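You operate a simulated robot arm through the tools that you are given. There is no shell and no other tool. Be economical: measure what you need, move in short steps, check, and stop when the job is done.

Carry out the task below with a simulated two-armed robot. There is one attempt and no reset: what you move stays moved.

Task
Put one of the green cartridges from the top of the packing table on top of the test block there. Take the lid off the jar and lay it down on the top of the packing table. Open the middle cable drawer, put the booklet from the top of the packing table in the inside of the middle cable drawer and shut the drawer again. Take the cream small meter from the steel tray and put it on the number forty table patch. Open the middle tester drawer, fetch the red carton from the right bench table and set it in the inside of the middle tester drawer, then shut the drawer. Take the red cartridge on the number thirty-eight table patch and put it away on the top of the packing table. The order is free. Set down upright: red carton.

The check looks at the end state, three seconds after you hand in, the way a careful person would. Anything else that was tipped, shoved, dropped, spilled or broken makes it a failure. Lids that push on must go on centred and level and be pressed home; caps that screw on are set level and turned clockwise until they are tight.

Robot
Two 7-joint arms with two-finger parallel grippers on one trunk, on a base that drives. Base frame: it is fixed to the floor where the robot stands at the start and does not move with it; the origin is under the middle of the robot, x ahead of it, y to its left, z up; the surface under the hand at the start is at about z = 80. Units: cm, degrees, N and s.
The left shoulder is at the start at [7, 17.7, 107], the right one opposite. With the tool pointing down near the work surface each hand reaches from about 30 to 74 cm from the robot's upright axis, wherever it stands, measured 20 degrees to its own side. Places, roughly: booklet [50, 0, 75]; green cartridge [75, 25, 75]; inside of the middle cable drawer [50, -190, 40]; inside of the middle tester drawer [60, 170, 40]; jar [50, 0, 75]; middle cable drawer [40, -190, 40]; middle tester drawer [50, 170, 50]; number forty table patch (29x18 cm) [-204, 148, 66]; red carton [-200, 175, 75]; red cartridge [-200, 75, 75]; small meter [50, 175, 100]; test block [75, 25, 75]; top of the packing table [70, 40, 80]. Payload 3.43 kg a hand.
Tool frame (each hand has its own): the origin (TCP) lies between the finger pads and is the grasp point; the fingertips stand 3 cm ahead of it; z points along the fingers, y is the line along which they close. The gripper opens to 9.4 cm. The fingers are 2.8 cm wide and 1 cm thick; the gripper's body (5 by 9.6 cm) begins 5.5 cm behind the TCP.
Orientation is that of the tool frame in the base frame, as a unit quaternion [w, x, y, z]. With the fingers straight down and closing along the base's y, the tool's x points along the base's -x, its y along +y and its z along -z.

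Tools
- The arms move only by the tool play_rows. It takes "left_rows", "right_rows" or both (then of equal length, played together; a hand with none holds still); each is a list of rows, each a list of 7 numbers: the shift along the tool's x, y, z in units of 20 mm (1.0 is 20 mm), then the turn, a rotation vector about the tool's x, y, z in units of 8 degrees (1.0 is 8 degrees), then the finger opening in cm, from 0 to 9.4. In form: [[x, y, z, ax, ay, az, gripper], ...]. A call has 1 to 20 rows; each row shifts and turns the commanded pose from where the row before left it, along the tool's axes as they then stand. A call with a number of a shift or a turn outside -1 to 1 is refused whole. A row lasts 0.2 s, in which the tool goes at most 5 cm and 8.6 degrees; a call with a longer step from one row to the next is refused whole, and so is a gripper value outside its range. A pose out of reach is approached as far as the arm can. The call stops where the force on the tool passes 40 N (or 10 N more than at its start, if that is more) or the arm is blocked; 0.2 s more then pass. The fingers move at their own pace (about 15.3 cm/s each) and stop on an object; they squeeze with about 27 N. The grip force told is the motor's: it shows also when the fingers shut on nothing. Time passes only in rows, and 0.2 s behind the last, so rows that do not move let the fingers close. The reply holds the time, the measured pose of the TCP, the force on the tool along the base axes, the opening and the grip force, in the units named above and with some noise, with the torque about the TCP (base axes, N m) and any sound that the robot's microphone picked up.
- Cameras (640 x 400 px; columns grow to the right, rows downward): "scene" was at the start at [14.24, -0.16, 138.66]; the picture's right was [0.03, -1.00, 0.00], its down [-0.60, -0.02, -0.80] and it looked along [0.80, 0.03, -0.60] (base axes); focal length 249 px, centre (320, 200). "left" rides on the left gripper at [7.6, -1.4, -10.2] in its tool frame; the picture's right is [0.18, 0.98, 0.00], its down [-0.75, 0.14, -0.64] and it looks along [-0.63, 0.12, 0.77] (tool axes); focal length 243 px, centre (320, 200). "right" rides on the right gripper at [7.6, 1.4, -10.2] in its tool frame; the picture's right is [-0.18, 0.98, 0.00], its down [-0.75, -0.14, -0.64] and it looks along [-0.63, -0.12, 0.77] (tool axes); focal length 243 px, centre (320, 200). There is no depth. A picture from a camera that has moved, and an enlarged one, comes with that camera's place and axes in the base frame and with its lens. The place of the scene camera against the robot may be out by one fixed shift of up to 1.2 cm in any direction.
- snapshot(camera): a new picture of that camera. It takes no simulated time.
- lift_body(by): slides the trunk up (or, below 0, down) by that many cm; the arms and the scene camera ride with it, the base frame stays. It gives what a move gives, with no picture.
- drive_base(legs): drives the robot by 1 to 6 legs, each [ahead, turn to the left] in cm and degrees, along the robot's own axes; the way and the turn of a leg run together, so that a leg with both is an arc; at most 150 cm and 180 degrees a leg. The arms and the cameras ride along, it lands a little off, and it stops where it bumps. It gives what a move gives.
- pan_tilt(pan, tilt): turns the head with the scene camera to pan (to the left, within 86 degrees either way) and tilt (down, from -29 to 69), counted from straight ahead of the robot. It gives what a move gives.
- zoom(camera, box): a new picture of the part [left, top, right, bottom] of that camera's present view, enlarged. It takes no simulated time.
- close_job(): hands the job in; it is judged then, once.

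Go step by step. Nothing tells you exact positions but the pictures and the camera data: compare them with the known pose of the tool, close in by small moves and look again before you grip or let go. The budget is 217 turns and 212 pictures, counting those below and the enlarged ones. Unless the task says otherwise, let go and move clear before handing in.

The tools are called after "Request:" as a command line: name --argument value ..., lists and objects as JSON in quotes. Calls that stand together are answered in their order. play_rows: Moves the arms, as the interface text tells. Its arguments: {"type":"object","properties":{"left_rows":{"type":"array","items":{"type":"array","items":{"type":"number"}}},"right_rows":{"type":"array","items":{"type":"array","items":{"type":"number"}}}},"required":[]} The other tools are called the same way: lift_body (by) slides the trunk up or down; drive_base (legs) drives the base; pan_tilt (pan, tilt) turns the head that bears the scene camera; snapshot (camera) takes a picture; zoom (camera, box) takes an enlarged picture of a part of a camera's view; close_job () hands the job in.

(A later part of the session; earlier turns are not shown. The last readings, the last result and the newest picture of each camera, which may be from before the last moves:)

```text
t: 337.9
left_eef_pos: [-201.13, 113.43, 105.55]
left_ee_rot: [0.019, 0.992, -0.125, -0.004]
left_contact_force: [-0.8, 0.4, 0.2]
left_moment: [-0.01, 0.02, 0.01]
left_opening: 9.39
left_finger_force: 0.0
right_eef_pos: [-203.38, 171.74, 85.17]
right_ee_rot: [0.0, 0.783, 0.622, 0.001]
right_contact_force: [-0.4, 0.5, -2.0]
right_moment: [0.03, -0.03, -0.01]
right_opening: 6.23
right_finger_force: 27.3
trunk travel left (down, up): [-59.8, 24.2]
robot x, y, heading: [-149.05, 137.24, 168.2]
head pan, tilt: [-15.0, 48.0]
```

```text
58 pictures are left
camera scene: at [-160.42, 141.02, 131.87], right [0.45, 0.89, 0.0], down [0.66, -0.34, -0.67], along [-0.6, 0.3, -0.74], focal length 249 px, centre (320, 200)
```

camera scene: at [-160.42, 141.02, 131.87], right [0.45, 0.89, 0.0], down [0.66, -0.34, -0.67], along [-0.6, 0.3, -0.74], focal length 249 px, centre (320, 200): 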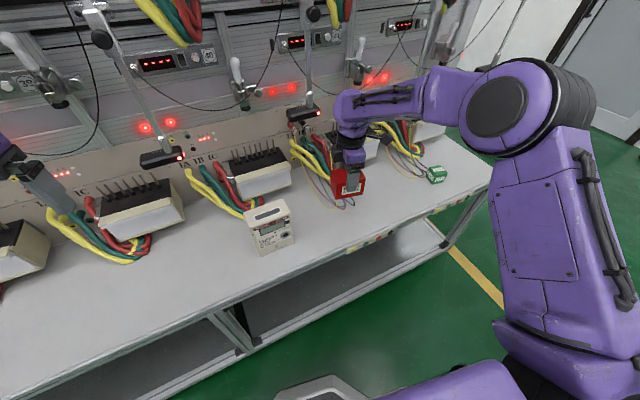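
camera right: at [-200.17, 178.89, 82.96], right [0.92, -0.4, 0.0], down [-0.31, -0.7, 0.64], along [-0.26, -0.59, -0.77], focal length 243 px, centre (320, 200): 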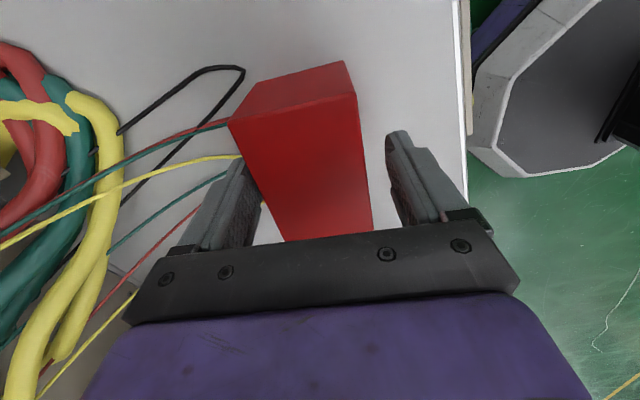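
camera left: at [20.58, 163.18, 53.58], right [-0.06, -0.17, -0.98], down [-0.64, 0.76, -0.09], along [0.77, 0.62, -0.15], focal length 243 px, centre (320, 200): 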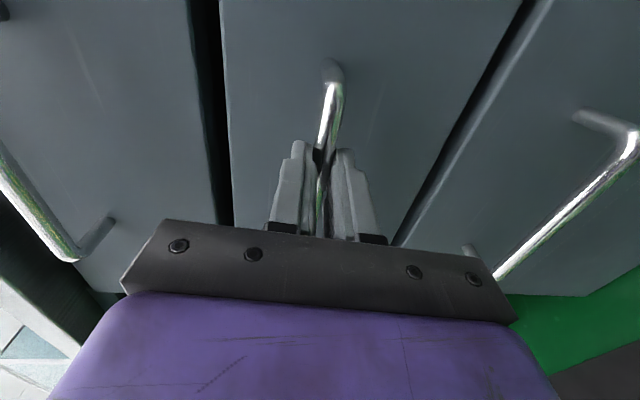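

Carton is up. Retract the right hand, back off, and drive to the red cartridge with the left hand.

Request:
drive_base --legs '[[-35, 0]]'

Request:
play_rows --right_rows '[[0, 0.95, -0.4, 0, 0, 0, 3.5], [0, 0.95, -0.4, 0, 0, 0, 3.5], [0, 0.95, -0.4, 0, 0, 0, 3.5], [0, 0.95, -0.4, 0, 0, 0, 3.5], [0, 0.95, -0.4, 0, 0, 0, 3.5], [0, 0.95, 0, 0, 0, 0, 3.5], [0, 0.95, 0, 0, 0, 0, 3.5], [0, 0.95, 0, 0, 0, 0, 3.5], [0, 0.95, 0, 0, 0, 0, 3.5], [0, 0.95, 0, 0, 0, 0, 3.5], [0, 0.95, 0, 0, 0, 0, 3.5]]'

Request:
drive_base --legs '[[0, 32], [40, 0]]'

Request:
pan_tilt --pan 15 --tilt 48

Request:
snapshot --camera "scene"

Request:
snapshot --camera "left"

```text
t: 340.2
left_eef_pos: [-166.45, 106.01, 105.47]
left_ee_rot: [0.019, 0.992, -0.125, -0.005]
left_contact_force: [-0.6, 0.3, -0.2]
left_moment: [0.0, 0.0, 0.03]
left_opening: 9.39
left_finger_force: 0.1
right_eef_pos: [-168.87, 164.38, 85.06]
right_ee_rot: [-0.001, 0.783, 0.622, 0.0]
right_contact_force: [0.3, -0.3, -0.8]
right_moment: [0.02, 0.07, 0.0]
right_opening: 6.22
right_finger_force: 27.2
trunk travel left (down, up): [-59.8, 24.2]
robot x, y, heading: [-114.06, 129.84, 168.0]
head pan, tilt: [-15.0, 48.0]
```

```text
t: 342.6
left_eef_pos: [-166.34, 106.0, 105.6]
left_ee_rot: [0.019, 0.992, -0.125, -0.004]
left_contact_force: [-0.1, -0.6, -0.6]
left_moment: [0.02, -0.02, -0.02]
left_opening: 9.39
left_finger_force: 0.0
right_eef_pos: [-148.36, 159.46, 89.14]
right_ee_rot: [-0.001, 0.783, 0.622, 0.001]
right_contact_force: [-0.4, 0.7, -1.1]
right_moment: [-0.01, 0.04, 0.01]
right_opening: 6.21
right_finger_force: 27.0
trunk travel left (down, up): [-59.8, 24.2]
robot x, y, heading: [-114.23, 129.21, 168.0]
head pan, tilt: [-15.0, 48.0]
```

```text
t: 346.6
left_eef_pos: [-182.02, 67.87, 105.6]
left_ee_rot: [0.018, 0.987, 0.159, 0.002]
left_contact_force: [0.1, 0.0, 0.5]
left_moment: [-0.01, 0.03, -0.02]
left_opening: 9.38
left_finger_force: 0.0
right_eef_pos: [-195.61, 122.64, 89.19]
right_ee_rot: [-0.001, 0.577, 0.817, 0.001]
right_contact_force: [-0.8, -0.6, -0.9]
right_moment: [0.01, -0.01, -0.01]
right_opening: 6.21
right_finger_force: 27.0
trunk travel left (down, up): [-59.8, 24.2]
robot x, y, heading: [-150.46, 115.72, -159.0]
head pan, tilt: [-15.0, 48.0]
```

```text
t: 347.6
left_eef_pos: [-181.93, 67.96, 105.51]
left_ee_rot: [0.019, 0.987, 0.157, 0.001]
left_contact_force: [0.1, -0.3, -0.1]
left_moment: [-0.02, 0.0, 0.0]
left_opening: 9.4
left_finger_force: 0.1
right_eef_pos: [-195.62, 122.77, 89.14]
right_ee_rot: [-0.001, 0.577, 0.817, 0.0]
right_contact_force: [-0.8, -0.2, -1.6]
right_moment: [0.02, 0.01, -0.02]
right_opening: 6.21
right_finger_force: 27.2
trunk travel left (down, up): [-59.8, 24.2]
robot x, y, heading: [-150.49, 115.81, -159.5]
head pan, tilt: [15.0, 48.0]
```

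```text
57 pictures are left
camera scene: at [-161.14, 108.99, 131.87], right [-0.58, 0.81, 0.0], down [0.6, 0.43, -0.67], along [-0.54, -0.39, -0.74], focal length 249 px, centre (320, 200)
```

scene: 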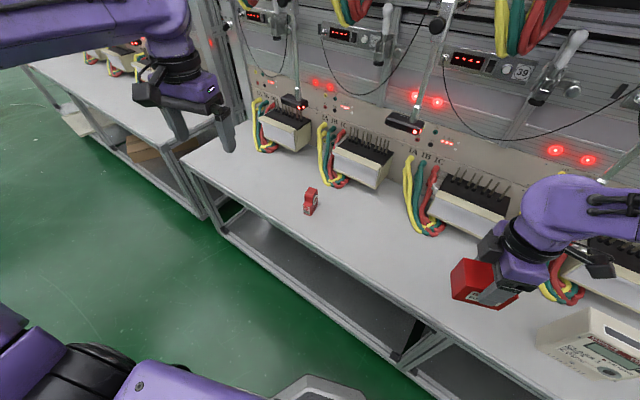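

```text
56 pictures are left
camera left: at [-175.14, 71.98, 115.72], right [0.48, -0.88, 0.04], down [-0.68, -0.35, 0.65], along [-0.56, -0.34, -0.76], focal length 243 px, centre (320, 200)
```

left: 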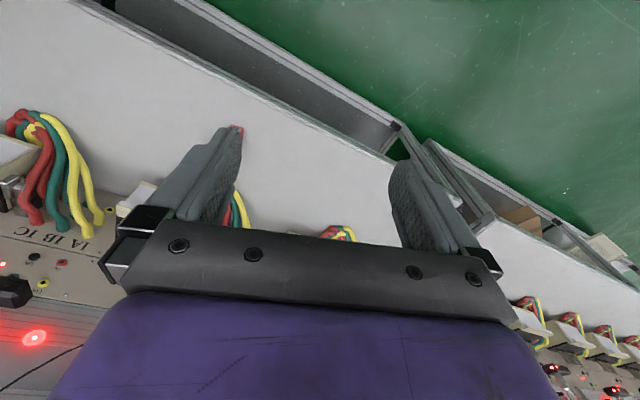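

Request:
zoom --camera "scene" --box '[280, 170, 340, 230]'

```text
6.67 times, centred on (310, 200) of scene
camera zoom: at [-161.14, 108.99, 131.87], right [-0.58, 0.81, 0.0], down [0.6, 0.43, -0.67], along [-0.54, -0.39, -0.74], focal length 1658 px, centre (387, 200)
```

zoom: 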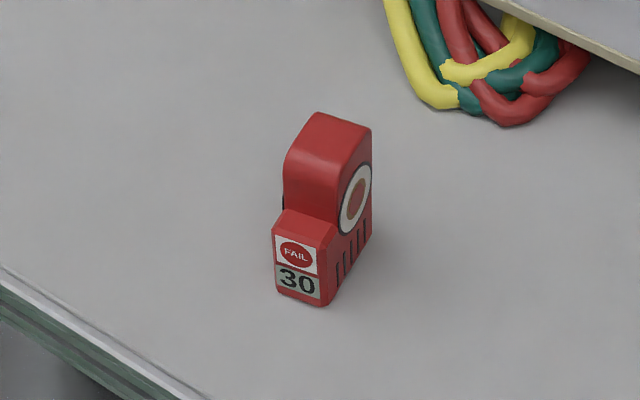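

Red cartridge centre ≈(-203.1,74.2), front facing +x with slight yaw. Move the left hand above it.

Request:
play_rows --left_rows '[[0, 0, 0.6, 0.26, 0, 0.6, 9.4], [0, 0, 0.6, 0, 0, 0.6, 9.4], [-0.9, -0.42, 0.5, 0, 0, 0, 9.4], [-0.9, -0.42, 0.5, 0, 0, 0, 9.4], [-0.9, -0.42, 0.5, 0, 0, 0, 9.4], [-0.9, -0.42, 0.5, 0, 0, 0, 9.4], [-0.9, -0.42, 0.5, 0, 0, 0, 9.4], [-0.9, -0.42, 0.5, 0, 0, 0, 9.4], [-0.9, -0.42, 0.5, 0, 0, 0, 9.4], [-0.9, -0.42, 0.5, 0, 0, 0, 9.4], [-0.9, -0.42, 0.5, 0, 0, 0, 9.4], [-0.9, -0.42, 0.5, 0, 0, 0, 9.4], [-0.9, -0.45, 0.5, 0, 0, 0, 9.4]]'

Request:
snapshot --camera "left"

```text
t: 350.4
left_eef_pos: [-203.1, 74.03, 92.03]
left_ee_rot: [0.0, 0.997, 0.075, -0.001]
left_contact_force: [0.3, 0.1, -0.6]
left_moment: [-0.01, -0.06, 0.0]
left_opening: 9.39
left_finger_force: 0.0
right_eef_pos: [-195.65, 122.73, 88.99]
right_ee_rot: [0.001, 0.577, 0.817, 0.001]
right_contact_force: [0.2, -0.7, -2.2]
right_moment: [-0.04, 0.02, -0.03]
right_opening: 6.2
right_finger_force: 27.0
trunk travel left (down, up): [-59.8, 24.2]
robot x, y, heading: [-150.94, 115.59, -158.9]
head pan, tilt: [15.0, 48.0]
```

```text
54 pictures are left
camera left: at [-195.69, 76.52, 102.27], right [0.33, -0.94, 0.0], down [-0.72, -0.25, 0.64], along [-0.61, -0.21, -0.77], focal length 243 px, centre (320, 200)
```

left: 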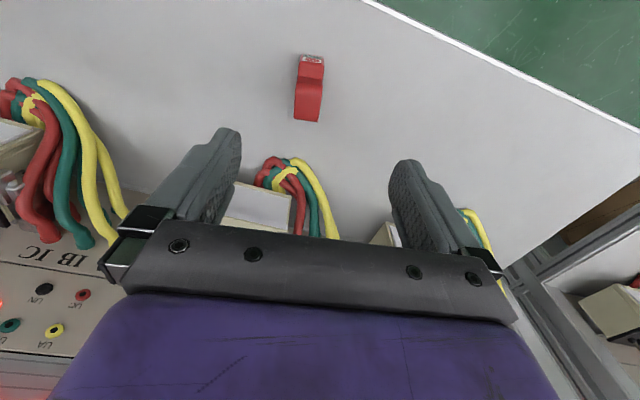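

Request:
play_rows --left_rows '[[0, 0, 0.9, 0, 0, -0.6, 9.4], [-0.32, -0.28, 0.9, 0, 0, 0, 9.4], [-0.31, -0.28, 0.9, 0, 0, 0, 9.4], [0, 0, 0.9, 0, 0, 0, 9.4], [0, 0, 0.9, 0, 0, 0, 9.4], [0, 0, 0.9, 0, 0, 0, 9.4], [0, 0, 0.9, 0, 0, 0, 9.4]]'

Request:
snapshot --camera "left"

```text
t: 352.0
left_eef_pos: [-204.31, 75.01, 79.62]
left_ee_rot: [0.0, 0.993, 0.117, -0.001]
left_contact_force: [0.2, 1.1, 0.4]
left_moment: [0.0, 0.02, 0.02]
left_opening: 9.39
left_finger_force: 0.1
right_eef_pos: [-195.61, 122.69, 89.19]
right_ee_rot: [0.0, 0.577, 0.817, 0.001]
right_contact_force: [0.4, 0.5, -1.2]
right_moment: [0.01, -0.03, 0.02]
right_opening: 6.21
right_finger_force: 27.3
trunk travel left (down, up): [-59.8, 24.2]
robot x, y, heading: [-150.49, 115.96, -159.4]
head pan, tilt: [15.0, 48.0]
```

```text
53 pictures are left
camera left: at [-197.26, 78.16, 89.8], right [0.41, -0.91, 0.0], down [-0.7, -0.31, 0.64], along [-0.59, -0.26, -0.77], focal length 243 px, centre (320, 200)
```

left: 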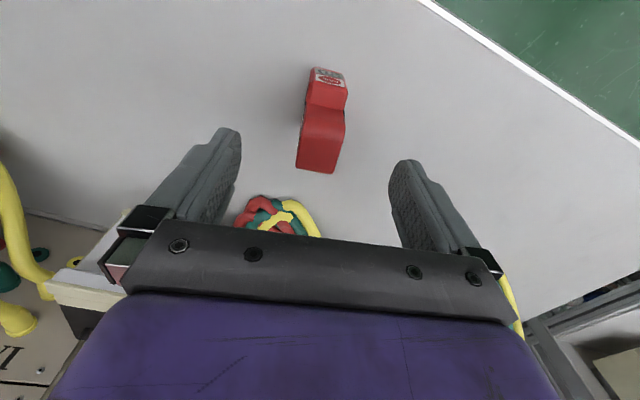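

Request:
play_rows --left_rows '[[-0.1, 0.12, 0.8, 0, 0, 0, 9.4], [0, 0, 0.9, 0, 0, 0, 9.4], [0, 0, 0.9, 0, 0, 0, 9.4], [0, 0, 0.9, 0, 0, 0, 9.4], [0, 0, 0.9, 0, 0, 0, 9.4], [0, 0, 0, 0, 0, 0, 9.4]]'

Request:
snapshot --camera "left"

```text
t: 353.4
left_eef_pos: [-204.47, 74.53, 70.74]
left_ee_rot: [0.001, 0.993, 0.116, -0.001]
left_contact_force: [0.2, 0.3, -0.1]
left_moment: [0.0, 0.02, 0.0]
left_opening: 9.39
left_finger_force: 0.1
right_eef_pos: [-195.67, 122.65, 89.24]
right_ee_rot: [0.0, 0.577, 0.816, -0.001]
right_contact_force: [0.6, -0.5, -1.8]
right_moment: [-0.01, 0.0, 0.01]
right_opening: 6.24
right_finger_force: 27.4
trunk travel left (down, up): [-59.8, 24.2]
robot x, y, heading: [-150.56, 115.74, -159.3]
head pan, tilt: [15.0, 48.0]
```

```text
52 pictures are left
camera left: at [-197.41, 77.75, 80.99], right [0.41, -0.91, 0.0], down [-0.7, -0.31, 0.64], along [-0.59, -0.26, -0.76], focal length 243 px, centre (320, 200)
```

left: 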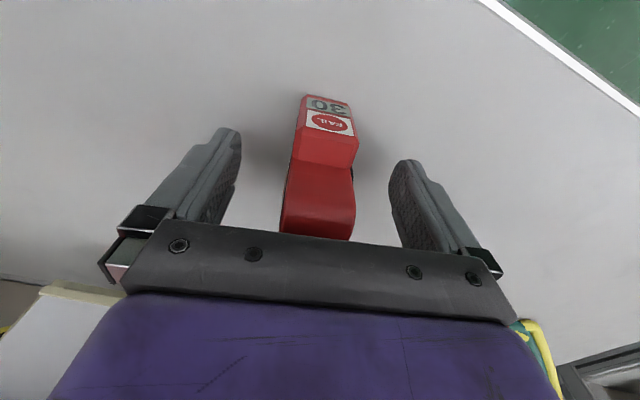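

Same view as the green one had. Grip and lift.

Request:
play_rows --left_rows '[[0, 0, 0, 0, 0, 0, 5], [0, 0, 0, 0, 0, 0, 2], [0, 0, 0, 0, 0, 0, 2], [0, 0, 0, 0, 0, 0, 2], [0, 0, -0.5, 0, 0, 0, 2], [0, 0, -0.9, 0, 0, 0, 2], [0, 0, -0.9, 0, 0, 0, 2], [0, 0, -0.9, 0, 0, 0, 2], [0, 0, -0.9, 0, 0, 0, 2], [0, 0, -0.9, 0, 0, 0, 2], [0, 0, -0.9, 0, 0, 0, 2], [0, 0, -0.9, 0, 0, 0, 2]]'

Request:
drive_base --legs '[[-40, 0]]'

Request:
snapshot --camera "left"

```text
t: 356.0
left_eef_pos: [-204.39, 74.49, 84.02]
left_ee_rot: [0.001, 0.993, 0.116, -0.001]
left_contact_force: [0.4, 0.2, -0.8]
left_moment: [-0.01, 0.03, 0.02]
left_opening: 3.41
left_finger_force: 26.5
right_eef_pos: [-195.62, 122.71, 89.2]
right_ee_rot: [-0.001, 0.577, 0.817, 0.0]
right_contact_force: [0.1, -1.1, -1.6]
right_moment: [-0.01, 0.0, -0.02]
right_opening: 6.22
right_finger_force: 26.7
trunk travel left (down, up): [-59.8, 24.2]
robot x, y, heading: [-150.49, 115.79, -159.1]
head pan, tilt: [15.0, 48.0]
```

```text
t: 358.5
left_eef_pos: [-166.99, 89.15, 84.04]
left_ee_rot: [0.001, 0.993, 0.114, -0.001]
left_contact_force: [0.3, 0.8, -0.6]
left_moment: [0.02, -0.02, -0.01]
left_opening: 3.4
left_finger_force: 26.9
right_eef_pos: [-157.93, 137.04, 89.15]
right_ee_rot: [0.0, 0.579, 0.815, 0.0]
right_contact_force: [-0.4, 0.4, -1.3]
right_moment: [-0.03, 0.0, -0.01]
right_opening: 6.22
right_finger_force: 27.0
trunk travel left (down, up): [-59.8, 24.2]
robot x, y, heading: [-112.96, 129.57, -159.9]
head pan, tilt: [15.0, 48.0]
```

```text
51 pictures are left
camera left: at [-159.79, 92.17, 94.32], right [0.4, -0.92, 0.0], down [-0.7, -0.31, 0.64], along [-0.59, -0.26, -0.76], focal length 243 px, centre (320, 200)
```

left: 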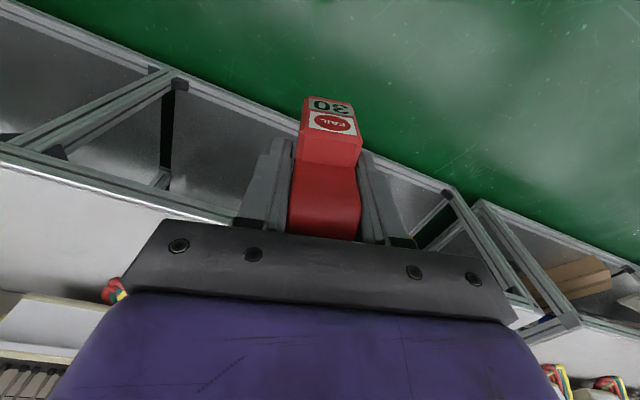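

Both items held. Drive to the open tester drawer (target x≈20, y≈171) and look.

Request:
drive_base --legs '[[0, -175], [78, 0]]'

Request:
pan_tilt --pan -20 --tilt 48

Request:
snapshot --camera "scene"

```text
t: 369.9
left_eef_pos: [8.33, 207.3, 84.12]
left_ee_rot: [0.001, -0.154, 0.988, 0.001]
left_contact_force: [0.1, 0.0, -0.8]
left_moment: [0.0, -0.01, 0.0]
left_opening: 3.42
left_finger_force: 26.5
right_eef_pos: [2.99, 158.76, 89.06]
right_ee_rot: [0.0, 0.838, -0.546, 0.0]
right_contact_force: [0.5, 0.6, -1.8]
right_moment: [0.0, -0.02, -0.02]
right_opening: 6.22
right_finger_force: 27.3
trunk travel left (down, up): [-59.8, 24.2]
robot x, y, heading: [-42.06, 162.21, 24.7]
head pan, tilt: [15.0, 48.0]
```

```text
t: 370.9
left_eef_pos: [8.2, 207.13, 84.07]
left_ee_rot: [0.0, -0.154, 0.988, 0.001]
left_contact_force: [-0.6, -0.3, -1.0]
left_moment: [-0.04, 0.0, 0.0]
left_opening: 3.38
left_finger_force: 26.3
right_eef_pos: [3.12, 158.75, 89.12]
right_ee_rot: [0.0, 0.838, -0.546, 0.0]
right_contact_force: [0.9, -1.0, -1.5]
right_moment: [0.02, -0.04, 0.02]
right_opening: 6.23
right_finger_force: 27.1
trunk travel left (down, up): [-59.8, 24.2]
robot x, y, heading: [-42.23, 162.3, 25.0]
head pan, tilt: [-20.0, 48.0]
```

```text
50 pictures are left
camera scene: at [-29.3, 164.6, 131.86], right [0.09, -1.0, 0.0], down [-0.74, -0.07, -0.67], along [0.67, 0.06, -0.74], focal length 249 px, centre (320, 200)
```

scene: 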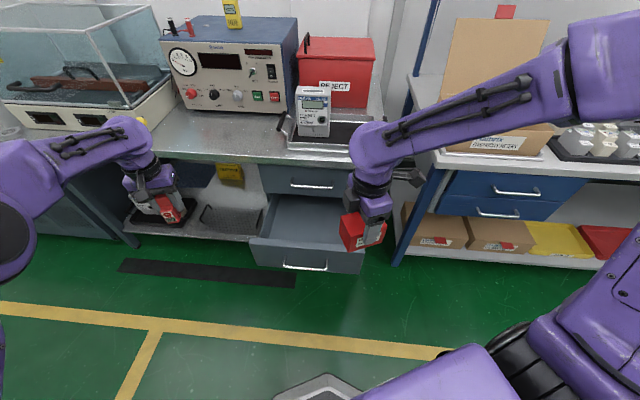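

Drawer interior centre ≈(23,172). Square the carton and move it over the drawer.

Request:
play_rows --right_rows '[[0, 0, 0, 0, 0, 1, 3.5], [0, 0, 0, 0, 0, 1, 3.5], [0, 0, 0, 0, 0, 1, 3.5], [-0.66, -0.945, 0, 0, 0, 0, 3.5], [-0.66, -0.945, 0, 0, 0, 0, 3.5], [-0.66, -0.945, 0, 0, 0, 0, 3.5], [-0.66, -0.945, 0, 0, 0, 0, 3.5], [-0.66, -0.945, 0, 0, 0, 0, 3.5], [-0.66, -0.945, 0, 0, 0, 0, 3.5], [-0.66, -0.945, 0, 0, 0, 0, 3.5], [-0.66, -0.945, 0, 0, 0, 0, 3.5], [-0.66, -0.945, 0, 0, 0, 0, 3.5], [-0.66, -0.945, 0, 0, 0, 0, 3.5]]'

Request:
snapshot --camera "right"

Request:
snapshot --camera "scene"

```text
t: 373.7
left_eef_pos: [8.35, 207.3, 84.09]
left_ee_rot: [0.0, -0.153, 0.988, 0.001]
left_contact_force: [-0.2, -0.1, -0.9]
left_moment: [-0.03, -0.03, -0.02]
left_opening: 3.41
left_finger_force: 27.4
right_eef_pos: [22.39, 171.89, 88.75]
right_ee_rot: [-0.002, -0.706, 0.708, 0.001]
right_contact_force: [-0.1, 0.1, -2.0]
right_moment: [0.0, -0.01, -0.02]
right_opening: 6.23
right_finger_force: 27.2
trunk travel left (down, up): [-59.8, 24.2]
robot x, y, heading: [-42.44, 162.09, 25.1]
head pan, tilt: [-20.0, 48.0]
```

```text
49 pictures are left
camera right: at [20.97, 164.21, 99.13], right [-0.98, 0.19, 0.0], down [0.14, 0.75, 0.64], along [0.12, 0.63, -0.77], focal length 243 px, centre (320, 200)
```

right: 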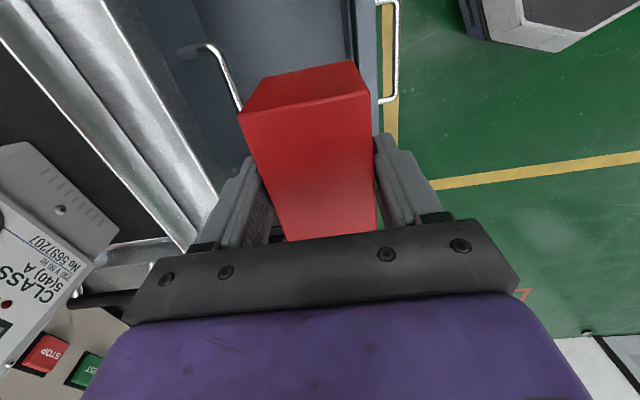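

```text
48 pictures are left
camera scene: at [-29.19, 164.67, 131.85], right [0.09, -1.0, 0.0], down [-0.74, -0.07, -0.67], along [0.67, 0.06, -0.74], focal length 249 px, centre (320, 200)
```

scene: 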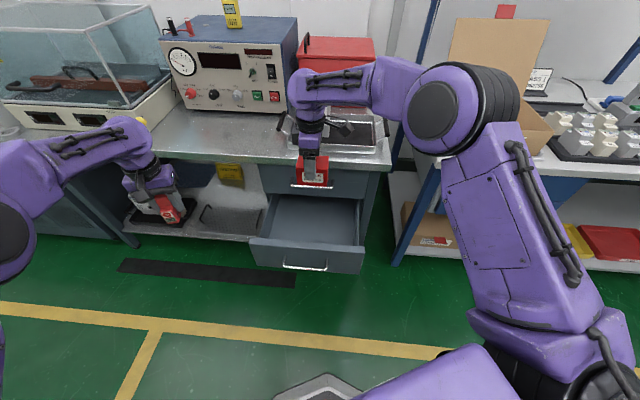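

Shift 2.3 cm deeper for clearance, then lower the trunk 30 cm.

Request:
play_rows --right_rows '[[0, -0.6, 0, 0, 0, 0, 3.5], [0, -0.55, 0, 0, 0, 0, 3.5]]'

Request:
lift_body --by -26

Request:
snapshot --camera "right"

Request:
snapshot --camera "scene"

```text
t: 374.3
left_eef_pos: [8.28, 207.23, 84.13]
left_ee_rot: [0.0, -0.154, 0.988, 0.002]
left_contact_force: [0.3, -1.0, -0.4]
left_moment: [0.0, 0.0, -0.01]
left_opening: 3.43
left_finger_force: 27.3
right_eef_pos: [24.37, 171.8, 89.05]
right_ee_rot: [-0.001, -0.706, 0.708, 0.0]
right_contact_force: [-0.2, -0.4, -2.0]
right_moment: [-0.02, 0.02, 0.01]
right_opening: 6.22
right_finger_force: 27.3
trunk travel left (down, up): [-59.8, 24.2]
robot x, y, heading: [-42.47, 162.03, 24.8]
head pan, tilt: [-20.0, 48.0]
```

```text
t: 376.9
left_eef_pos: [8.23, 207.34, 58.02]
left_ee_rot: [0.0, -0.154, 0.988, 0.001]
left_contact_force: [0.9, -0.3, -1.0]
left_moment: [-0.01, -0.01, -0.02]
left_opening: 3.43
left_finger_force: 27.0
right_eef_pos: [24.37, 171.87, 63.05]
right_ee_rot: [-0.001, -0.706, 0.708, 0.0]
right_contact_force: [-0.6, -0.5, -2.4]
right_moment: [0.0, -0.02, -0.01]
right_opening: 6.22
right_finger_force: 26.8
trunk travel left (down, up): [-33.8, 50.2]
robot x, y, heading: [-42.12, 162.09, 25.0]
head pan, tilt: [-20.0, 48.0]
```

```text
47 pictures are left
camera right: at [22.91, 164.15, 73.37], right [-0.98, 0.19, 0.0], down [0.14, 0.75, 0.64], along [0.12, 0.63, -0.77], focal length 243 px, centre (320, 200)
```

right: 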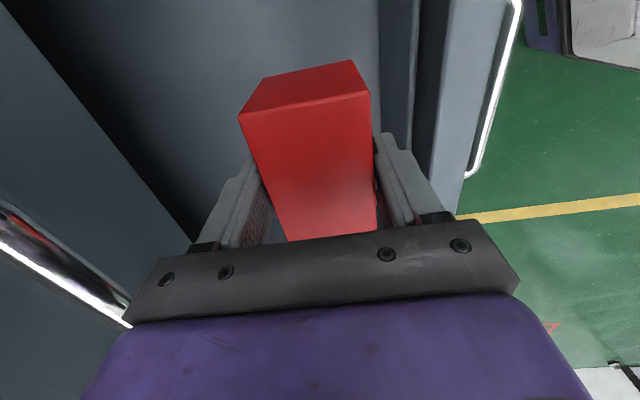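

```text
46 pictures are left
camera scene: at [-29.32, 164.59, 105.87], right [0.09, -1.0, 0.0], down [-0.74, -0.06, -0.67], along [0.67, 0.06, -0.74], focal length 249 px, centre (320, 200)
```

scene: 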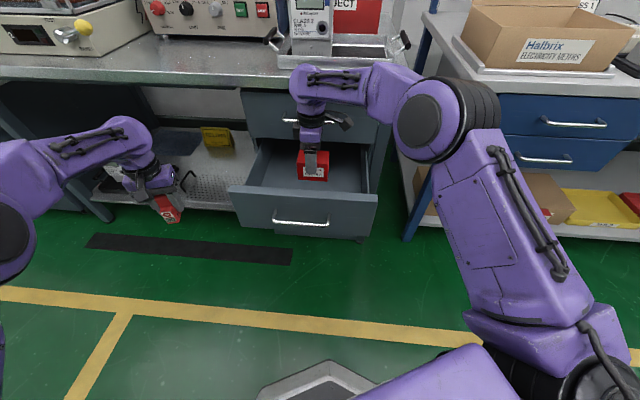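

Clear on both sides. Lower by arm toward the drawer floor.

Request:
play_rows --right_rows '[[0, 0, 0.8, 0, 0, 0, 3.5], [0, 0, 0.8, 0, 0, 0, 3.5], [0, 0, 0.8, 0, 0, 0, 3.5], [0, 0, 0.8, 0, 0, 0, 3.5], [0, 0, 0.6, 0, 0, 0, 3.5], [0, 0, 0.3, 0, 0, 0, 3.5]]'

Request:
play_rows --right_rows '[[0, 0, 0.2, 0, 0, 0, 3.5], [0, 0, 0.15, 0, 0, 0, 3.5], [0, 0, 0.15, 0, 0, 0, 3.5], [0, 0, 0.15, 0, 0, 0, 3.5], [0, 0, 0.15, 0, 0, 0, 3.5], [0, 0, 0.15, 0, 0, 0, 3.5]]'

```text
t: 378.3
left_eef_pos: [8.35, 207.3, 58.1]
left_ee_rot: [0.001, -0.154, 0.988, 0.001]
left_contact_force: [0.0, -0.3, -1.3]
left_moment: [0.01, 0.0, 0.02]
left_opening: 3.44
left_finger_force: 26.8
right_eef_pos: [24.42, 171.86, 54.69]
right_ee_rot: [-0.001, -0.706, 0.708, -0.001]
right_contact_force: [-0.5, -0.3, -2.3]
right_moment: [0.0, 0.02, -0.02]
right_opening: 6.23
right_finger_force: 27.3
trunk travel left (down, up): [-33.8, 50.2]
robot x, y, heading: [-42.37, 162.19, 25.1]
head pan, tilt: [-20.0, 48.0]
```

```text
t: 379.7
left_eef_pos: [8.36, 207.24, 58.07]
left_ee_rot: [0.001, -0.154, 0.988, 0.001]
left_contact_force: [-0.3, -0.2, -1.0]
left_moment: [-0.03, 0.02, -0.03]
left_opening: 3.42
left_finger_force: 27.0
right_eef_pos: [24.42, 172.11, 52.8]
right_ee_rot: [0.0, -0.706, 0.708, 0.0]
right_contact_force: [0.0, -0.2, -2.2]
right_moment: [-0.01, 0.02, 0.0]
right_opening: 6.21
right_finger_force: 26.4
trunk travel left (down, up): [-33.8, 50.2]
robot x, y, heading: [-42.13, 161.88, 24.9]
head pan, tilt: [-20.0, 48.0]
```

Request:
play_rows --right_rows '[[0, 0, 0.15, 0, 0, 0, 3.5], [0, 0, 0.15, 0, 0, 0, 3.5], [0, 0, 0.15, 0, 0, 0, 3.5], [0, 0, 0.15, 0, 0, 0, 3.5], [0, 0, 0.15, 0, 0, 0, 3.5], [0, 0, 0.15, 0, 0, 0, 3.5], [0, 0, 0.15, 0, 0, 0, 3.5], [0, 0, 0.15, 0, 0, 0, 3.5]]'

Request:
snapshot --camera "right"

```text
t: 381.5
left_eef_pos: [8.3, 207.32, 58.09]
left_ee_rot: [0.001, -0.154, 0.988, 0.001]
left_contact_force: [-0.2, -0.3, 0.1]
left_moment: [-0.01, 0.01, 0.01]
left_opening: 3.43
left_finger_force: 26.9
right_eef_pos: [24.47, 171.69, 50.41]
right_ee_rot: [-0.001, -0.706, 0.708, -0.001]
right_contact_force: [-0.1, -0.3, -1.9]
right_moment: [0.0, -0.02, -0.02]
right_opening: 6.19
right_finger_force: 26.7
trunk travel left (down, up): [-33.8, 50.2]
robot x, y, heading: [-42.38, 162.0, 25.0]
head pan, tilt: [-20.0, 48.0]
```

```text
45 pictures are left
camera right: at [22.97, 164.04, 60.82], right [-0.98, 0.19, 0.0], down [0.14, 0.75, 0.64], along [0.12, 0.63, -0.77], focal length 243 px, centre (320, 200)
```

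right: 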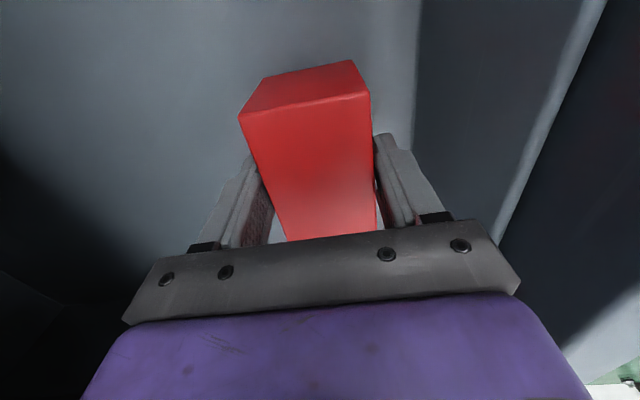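

Request:
play_rows --right_rows '[[0, 0, 0.15, 0, 0, 0, 3.5], [0, 0, 0.15, 0, 0, 0, 3.5], [0, 0, 0.15, 0, 0, 0, 3.5], [0, 0, 0.15, 0, 0, 0, 3.5], [0, 0, 0.15, 0, 0, 0, 3.5], [0, 0, 0.15, 0, 0, 0, 3.5], [0, 0, 0.15, 0, 0, 0, 3.5], [0, 0, 0.15, 0, 0, 0, 3.5]]'

```text
t: 383.3
left_eef_pos: [8.1, 207.38, 58.44]
left_ee_rot: [0.004, -0.154, 0.988, 0.001]
left_contact_force: [0.3, -0.9, -0.3]
left_moment: [0.02, -0.01, 0.0]
left_opening: 3.43
left_finger_force: 26.5
right_eef_pos: [24.23, 171.84, 48.4]
right_ee_rot: [0.002, -0.706, 0.709, -0.002]
right_contact_force: [0.6, -0.8, 28.5]
right_moment: [-0.02, 0.04, -0.03]
right_opening: 6.22
right_finger_force: 27.3
trunk travel left (down, up): [-33.8, 50.2]
robot x, y, heading: [-42.31, 162.13, 24.8]
head pan, tilt: [-20.0, 48.0]
```

Carton touches the drawer floor. Ease off, open, and rise.

Request:
play_rows --right_rows '[[0, 0, -0.2, 0, 0, 0, 3.5], [0, 0, 0, 0, 0, 0, 6.8], [0, 0, 0, 0, 0, 0, 7.6], [0, 0, 0, 0, 0, 0, 7.6], [0, 0, -0.5, 0, 0, 0, 7.6], [0, 0, -0.8, 0, 0, 0, 7.6], [0, 0, -0.8, 0, 0, 0, 7.6]]'

Request:
lift_body --by 32

Request:
snapshot --camera "right"

```text
t: 384.9
left_eef_pos: [8.24, 207.25, 58.13]
left_ee_rot: [0.001, -0.153, 0.988, 0.001]
left_contact_force: [0.0, -0.4, -0.5]
left_moment: [-0.01, 0.05, 0.01]
left_opening: 3.39
left_finger_force: 26.8
right_eef_pos: [24.21, 171.75, 52.78]
right_ee_rot: [0.0, -0.706, 0.709, -0.001]
right_contact_force: [-0.4, 0.1, 0.5]
right_moment: [-0.02, 0.01, -0.02]
right_opening: 7.62
right_finger_force: 0.0
trunk travel left (down, up): [-33.8, 50.2]
robot x, y, heading: [-42.36, 162.32, 25.3]
head pan, tilt: [-20.0, 48.0]
```

```text
t: 388.1
left_eef_pos: [8.29, 207.27, 90.19]
left_ee_rot: [0.001, -0.154, 0.988, 0.0]
left_contact_force: [0.9, -0.5, -0.4]
left_moment: [0.04, 0.03, 0.0]
left_opening: 3.41
left_finger_force: 26.9
right_eef_pos: [24.22, 171.81, 84.81]
right_ee_rot: [0.0, -0.706, 0.709, 0.0]
right_contact_force: [-1.0, -0.1, -0.6]
right_moment: [-0.01, -0.01, 0.03]
right_opening: 7.6
right_finger_force: 0.2
trunk travel left (down, up): [-65.8, 18.2]
robot x, y, heading: [-42.13, 162.43, 25.1]
head pan, tilt: [-20.0, 48.0]
```

```text
44 pictures are left
camera right: at [22.85, 164.09, 95.16], right [-0.98, 0.19, 0.0], down [0.14, 0.75, 0.64], along [0.12, 0.63, -0.77], focal length 243 px, centre (320, 200)
```

right: 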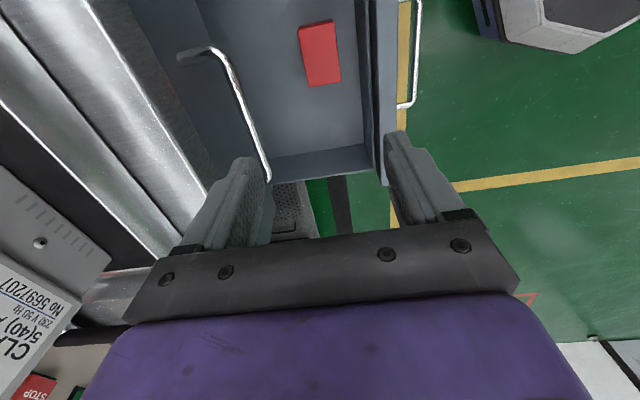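

Carton stands in the drawer. Back off and reposition (to y≈187, heading 0) so the right hand can push the drawer shut.

Request:
drive_base --legs '[[-30, 0], [0, 65], [38, 0], [0, -90]]'

Request:
play_rows --right_rows '[[0, 0, 0, 0, 0, 0.95, 0], [0, 0, 0, 0, 0, 0.95, 0], [0, 0, 0, 0, 0, 0.95, 0], [0, 0, 0, 0, 0, 0.95, 0], [0, 0, 0, 0, 0, 0.95, 0], [0, 0, 0, 0, 0, 0.95, 0], [0, 0, 0, 0, 0, 0.95, 0], [0, 0, 0, 0, 0, 0.95, 0], [0, 0, 0, 0, 0, 0.55, 0], [0.9, -0.4, 0, 0, 0, 0, 0], [0.9, -0.4, 0, 0, 0, 0, 0], [0.9, -0.4, 0, 0, 0, 0, 0], [0.9, -0.4, 0, 0, 0, 0, 0], [0.9, -0.4, 0, 0, 0, 0, 0], [0.9, -0.4, 0, 0, 0, 0, 0], [0.9, -0.4, 0, 0, 0, 0, 0], [0.9, -0.4, 0, 0, 0, 0, 0]]'

Request:
play_rows --right_rows '[[0, 0, 0, 0, -0.95, 0, 0], [0, 0, 0, 0, -0.95, 0, 0], [0, 0, 0, 0, -0.95, 0, 0], [0, 0, 0, 0, -0.95, 0, 0], [0, 0, 0, 0, -0.95, 0, 0], [0, 0, 0, 0, -0.95, 0, 0], [0, 0, 0, 0, -0.95, 0, 0], [0, 0, 0, 0, -0.95, 0, 0], [0, 0, 0, 0, -0.95, 0, 0], [0, 0, 0, 0, -0.95, 0, 0], [0, 0, 0, 0, -0.95, 0, 0], [0, 0, 0, 0, -0.8, 0, 0]]'

Request:
pan_tilt --pan -10 --tilt 42

Request:
snapshot --camera "scene"

```text
t: 398.9
left_eef_pos: [-4.0, 206.04, 90.14]
left_ee_rot: [0.001, 0.077, 0.997, 0.001]
left_contact_force: [0.4, 0.2, -0.3]
left_moment: [-0.01, -0.01, -0.04]
left_opening: 3.4
left_finger_force: 27.1
right_eef_pos: [-5.68, 167.05, 84.9]
right_ee_rot: [-0.001, -0.525, 0.851, 0.0]
right_contact_force: [0.1, 0.0, 0.1]
right_moment: [0.02, -0.02, 0.01]
right_opening: 7.61
right_finger_force: 0.1
trunk travel left (down, up): [-65.8, 18.2]
robot x, y, heading: [-69.46, 187.93, -1.7]
head pan, tilt: [-20.0, 48.0]
```

```text
t: 402.5
left_eef_pos: [-4.09, 205.86, 90.19]
left_ee_rot: [0.002, 0.076, 0.997, 0.001]
left_contact_force: [-0.8, 0.0, -1.0]
left_moment: [0.01, -0.04, 0.0]
left_opening: 3.41
left_finger_force: 27.0
right_eef_pos: [-20.29, 161.04, 84.82]
right_ee_rot: [0.001, 0.016, 1.0, 0.0]
right_contact_force: [0.2, -1.0, 0.7]
right_moment: [0.01, 0.0, -0.01]
right_opening: 0.02
right_finger_force: 27.3
trunk travel left (down, up): [-65.8, 18.2]
robot x, y, heading: [-69.37, 188.18, -1.5]
head pan, tilt: [-20.0, 48.0]
```

```text
t: 405.1
left_eef_pos: [-4.04, 205.96, 90.02]
left_ee_rot: [0.001, 0.076, 0.997, 0.001]
left_contact_force: [0.1, -0.3, -0.7]
left_moment: [-0.01, -0.02, 0.02]
left_opening: 3.41
left_finger_force: 27.2
right_eef_pos: [-20.05, 161.17, 84.73]
right_ee_rot: [0.707, 0.01, 0.707, -0.012]
right_contact_force: [0.2, -0.3, 0.0]
right_moment: [0.02, 0.01, 0.02]
right_opening: 0.0
right_finger_force: 27.1
trunk travel left (down, up): [-65.8, 18.2]
robot x, y, heading: [-69.51, 188.07, -1.8]
head pan, tilt: [-20.0, 48.0]
```

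```text
t: 405.8
left_eef_pos: [-4.19, 205.86, 90.08]
left_ee_rot: [0.001, 0.076, 0.997, 0.001]
left_contact_force: [-0.7, -0.8, -1.6]
left_moment: [-0.04, -0.01, 0.01]
left_opening: 3.42
left_finger_force: 27.3
right_eef_pos: [-20.12, 161.09, 84.7]
right_ee_rot: [0.707, 0.012, 0.707, -0.013]
right_contact_force: [0.4, -0.3, -0.1]
right_moment: [0.01, 0.03, 0.03]
right_opening: 0.0
right_finger_force: 27.1
trunk travel left (down, up): [-65.8, 18.2]
robot x, y, heading: [-69.5, 188.28, -1.8]
head pan, tilt: [-10.0, 42.0]
```

```text
43 pictures are left
camera scene: at [-55.69, 185.92, 138.71], right [-0.2, -0.98, 0.0], down [-0.66, 0.13, -0.74], along [0.73, -0.15, -0.67], focal length 249 px, centre (320, 200)
```

scene: 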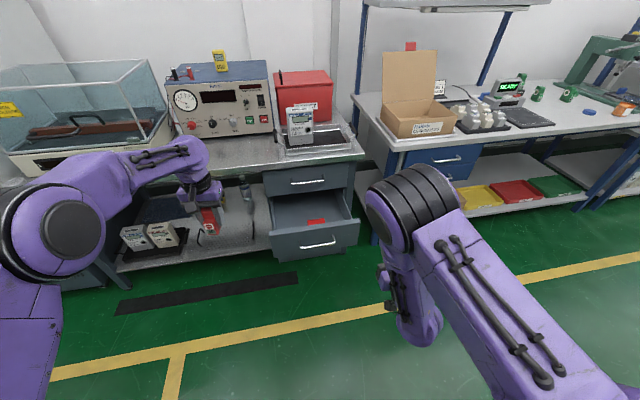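

Retract the left hand, turn 6° left, and lower the trunk so the right fingertips are at panel height.

Request:
play_rows --left_rows '[[1, 0, -0.3, 0, 0, 0, 2], [1, 0, -0.3, 0, 0, 0, 2], [1, 0, -0.3, 0, 0, 0, 2], [1, 0, -0.3, 0, 0, 0, 2], [1, 0, -0.3, 0, 0, 0, 2], [1, 0, -0.3, 0, 0, 0, 2], [1, 0, -0.3, 0, 0, 0, 2], [1, 0, -0.3, 0, 0, 0, 2], [1, 0, -0.3, 0, 0, 0, 2], [1, 0, -0.3, 0, 0, 0, 2], [1, 0, -0.3, 0, 0, 0, 2], [1, 0, -0.3, 0, 0, 0, 2]]'

Request:
drive_base --legs '[[0, 6]]'

Request:
lift_body --by -36.7

Request:
snapshot --camera "scene"

```text
t: 408.4
left_eef_pos: [-27.94, 209.99, 97.18]
left_ee_rot: [0.002, 0.077, 0.997, -0.002]
left_contact_force: [0.5, 0.7, -1.6]
left_moment: [-0.05, 0.04, 0.03]
left_opening: 3.4
left_finger_force: 27.8
right_eef_pos: [-20.1, 161.36, 84.9]
right_ee_rot: [0.707, 0.009, 0.707, -0.012]
right_contact_force: [0.2, 1.0, 0.7]
right_moment: [-0.03, 0.03, -0.05]
right_opening: 0.01
right_finger_force: 26.9
trunk travel left (down, up): [-65.8, 18.2]
robot x, y, heading: [-69.49, 188.07, -1.3]
head pan, tilt: [-10.0, 42.0]
```

```text
t: 409.3
left_eef_pos: [-30.3, 213.91, 97.21]
left_ee_rot: [0.002, 0.025, 1.0, 0.0]
left_contact_force: [0.7, -0.2, -2.4]
left_moment: [0.0, -0.01, -0.02]
left_opening: 3.41
left_finger_force: 26.9
right_eef_pos: [-17.67, 166.39, 84.75]
right_ee_rot: [0.706, -0.026, 0.707, 0.024]
right_contact_force: [0.3, -0.7, -0.3]
right_moment: [-0.04, -0.05, -0.03]
right_opening: 0.0
right_finger_force: 27.1
trunk travel left (down, up): [-65.8, 18.2]
robot x, y, heading: [-69.19, 188.32, 4.5]
head pan, tilt: [-10.0, 42.0]
```

```text
t: 412.9
left_eef_pos: [-30.22, 213.81, 60.58]
left_ee_rot: [0.002, 0.025, 1.0, -0.001]
left_contact_force: [-0.6, -0.9, -0.9]
left_moment: [0.03, 0.03, 0.03]
left_opening: 3.41
left_finger_force: 26.5
right_eef_pos: [-17.6, 166.17, 48.11]
right_ee_rot: [0.706, -0.024, 0.707, 0.024]
right_contact_force: [0.1, -0.4, -0.5]
right_moment: [-0.01, -0.02, -0.02]
right_opening: 0.0
right_finger_force: 27.4
trunk travel left (down, up): [-29.1, 54.9]
robot x, y, heading: [-69.34, 188.14, 4.3]
head pan, tilt: [-10.0, 42.0]
```

```text
42 pictures are left
camera scene: at [-55.58, 187.32, 102.02], right [-0.1, -1.0, 0.0], down [-0.67, 0.06, -0.74], along [0.74, -0.07, -0.67], focal length 249 px, centre (320, 200)
```

scene: 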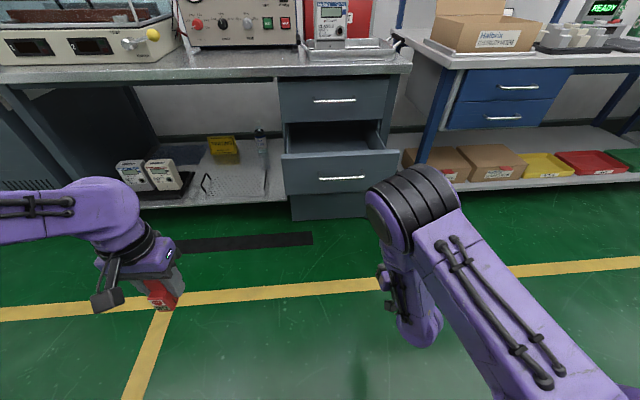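

Request:
drive_base --legs '[[40, 0]]'

Request:
snapshot --camera "scene"

```text
t: 415.4
left_eef_pos: [8.92, 216.98, 60.52]
left_ee_rot: [0.001, 0.025, 1.0, 0.0]
left_contact_force: [0.0, -0.7, -0.2]
left_moment: [0.02, -0.04, -0.02]
left_opening: 3.43
left_finger_force: 27.3
right_eef_pos: [21.6, 169.33, 48.02]
right_ee_rot: [0.706, -0.025, 0.707, 0.024]
right_contact_force: [0.1, 0.2, 0.1]
right_moment: [-0.01, 0.02, 0.01]
right_opening: 0.0
right_finger_force: 27.0
trunk travel left (down, up): [-29.1, 54.9]
robot x, y, heading: [-29.98, 191.06, 4.5]
head pan, tilt: [-10.0, 42.0]
```

```text
41 pictures are left
camera scene: at [-16.29, 190.38, 102.01], right [-0.1, -1.0, 0.0], down [-0.67, 0.06, -0.74], along [0.74, -0.07, -0.67], focal length 249 px, centre (320, 200)
```

scene: 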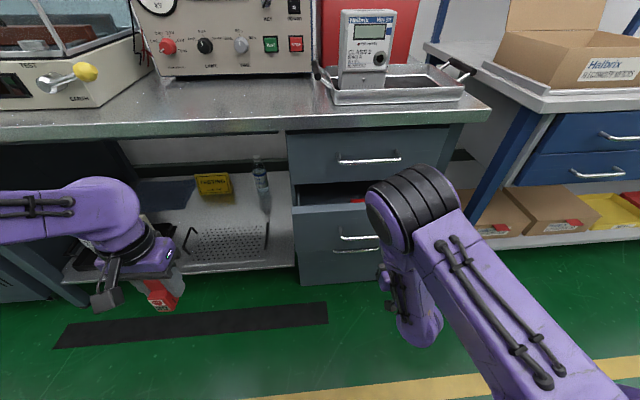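

Request:
drive_base --legs '[[7, 0]]'

Request:
play_rows --right_rows '[[0, 0, 0.2, 0, 0, 0, 0], [0, 0, 0.2, 0, 0, 0, 0], [0, 0, 0.2, 0, 0, 0, 0], [0, 0, 0.2, 0, 0, 0, 0], [0, 0, 0.2, 0, 0, 0, 0]]'

Request:
snapshot --camera "scene"

```text
t: 416.4
left_eef_pos: [15.71, 217.61, 60.48]
left_ee_rot: [0.0, 0.024, 1.0, -0.001]
left_contact_force: [-0.7, 0.7, -1.0]
left_moment: [0.04, 0.0, -0.01]
left_opening: 3.44
left_finger_force: 26.8
right_eef_pos: [28.43, 170.0, 48.04]
right_ee_rot: [0.706, -0.027, 0.707, 0.026]
right_contact_force: [-0.1, 1.2, 0.1]
right_moment: [-0.04, -0.02, 0.01]
right_opening: 0.0
right_finger_force: 26.9
trunk travel left (down, up): [-29.1, 54.9]
robot x, y, heading: [-23.5, 191.82, 4.8]
head pan, tilt: [-10.0, 42.0]
```

```text
t: 417.6
left_eef_pos: [15.61, 217.44, 60.55]
left_ee_rot: [0.0, 0.024, 1.0, 0.0]
left_contact_force: [0.2, -0.8, -1.1]
left_moment: [0.0, 0.0, 0.0]
left_opening: 3.42
left_finger_force: 27.2
right_eef_pos: [30.51, 170.17, 48.0]
right_ee_rot: [0.706, -0.026, 0.707, 0.025]
right_contact_force: [-0.2, -0.4, -0.1]
right_moment: [-0.03, 0.0, 0.01]
right_opening: 0.01
right_finger_force: 26.9
trunk travel left (down, up): [-29.1, 54.9]
robot x, y, heading: [-23.51, 192.08, 4.7]
head pan, tilt: [-10.0, 42.0]
```

```text
40 pictures are left
camera scene: at [-9.53, 190.94, 102.02], right [-0.09, -1.0, 0.0], down [-0.67, 0.06, -0.74], along [0.74, -0.07, -0.67], focal length 249 px, centre (320, 200)
```

scene: 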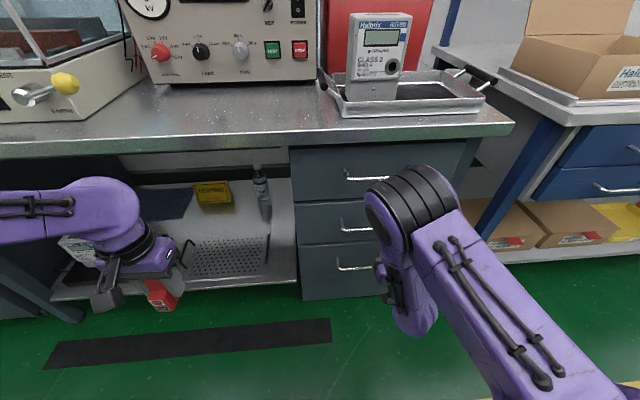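

Request:
play_rows --right_rows '[[0, 0, 0.2, 0, 0, 0, 0], [0, 0, 0.2, 0, 0, 0, 0], [0, 0, 0.2, 0, 0, 0, 0], [0, 0, 0.2, 0, 0, 0, 0], [0, 0, 0.2, 0, 0, 0, 0], [0, 0, 0.2, 0, 0, 0, 0], [0, 0, 0.2, 0, 0, 0, 0]]'

Request:
zoom --camera "scene" --box '[270, 120, 530, 320]'

```text
t: 419.2
left_eef_pos: [15.63, 217.55, 60.53]
left_ee_rot: [0.0, 0.024, 1.0, -0.001]
left_contact_force: [-0.8, 0.5, -0.1]
left_moment: [0.0, 0.0, -0.02]
left_opening: 3.4
left_finger_force: 26.7
right_eef_pos: [33.42, 170.47, 48.12]
right_ee_rot: [0.706, -0.027, 0.707, 0.025]
right_contact_force: [0.5, -0.9, -0.4]
right_moment: [-0.03, 0.0, 0.02]
right_opening: 0.0
right_finger_force: 27.5
trunk travel left (down, up): [-29.1, 54.9]
robot x, y, heading: [-23.53, 191.92, 4.7]
head pan, tilt: [-10.0, 42.0]
```

```text
2.00 times, centred on (400, 220) of scene
camera zoom: at [-9.54, 190.94, 102.02], right [-0.09, -1.0, 0.0], down [-0.67, 0.06, -0.74], along [0.74, -0.07, -0.67], focal length 498 px, centre (160, 160)
```

zoom: 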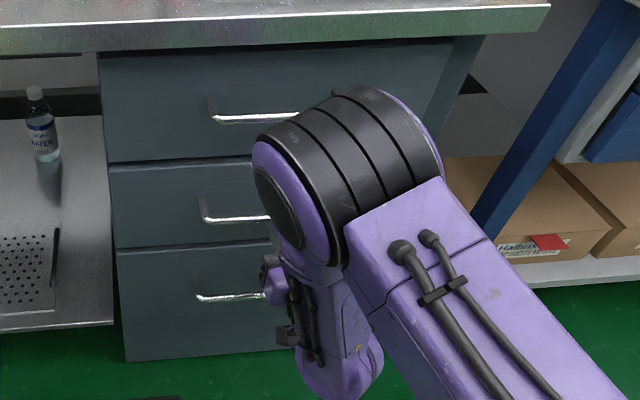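

Request:
play_rows --right_rows '[[0, 0, 0.15, 0, 0, 0, 0], [0, 0, 0.15, 0, 0, 0, 0], [0, 0, 0.15, 0, 0, 0, 0], [0, 0, 0.15, 0, 0, 0, 0], [0, 0, 0.15, 0, 0, 0, 0], [0, 0, 0.15, 0, 0, 0, 0]]'

Request:
snapshot --camera "right"

```text
t: 420.1
left_eef_pos: [15.38, 217.53, 60.64]
left_ee_rot: [0.001, 0.025, 1.0, 0.0]
left_contact_force: [0.0, -0.6, -0.9]
left_moment: [0.01, -0.02, 0.01]
left_opening: 3.42
left_finger_force: 26.9
right_eef_pos: [33.87, 170.55, 48.04]
right_ee_rot: [0.705, -0.025, 0.708, 0.025]
right_contact_force: [-18.4, 3.7, 11.3]
right_moment: [-0.07, -0.49, -0.03]
right_opening: 0.0
right_finger_force: 27.0
trunk travel left (down, up): [-29.1, 54.9]
robot x, y, heading: [-23.68, 191.46, 4.5]
head pan, tilt: [-10.0, 42.0]
stopped in row 4 (right hand): the force on the tool passed its limit at 46 N (the readings are from after the stop); the commanded pose is now the measured one
```

```text
38 pictures are left
camera right: at [23.46, 171.06, 40.67], right [-0.07, 0.98, 0.18], down [-0.63, -0.19, 0.76], along [0.78, -0.06, 0.63], focal length 243 px, centre (320, 200)
```

right: 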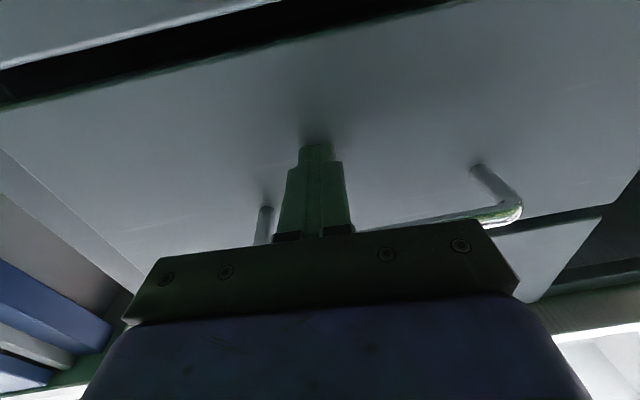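

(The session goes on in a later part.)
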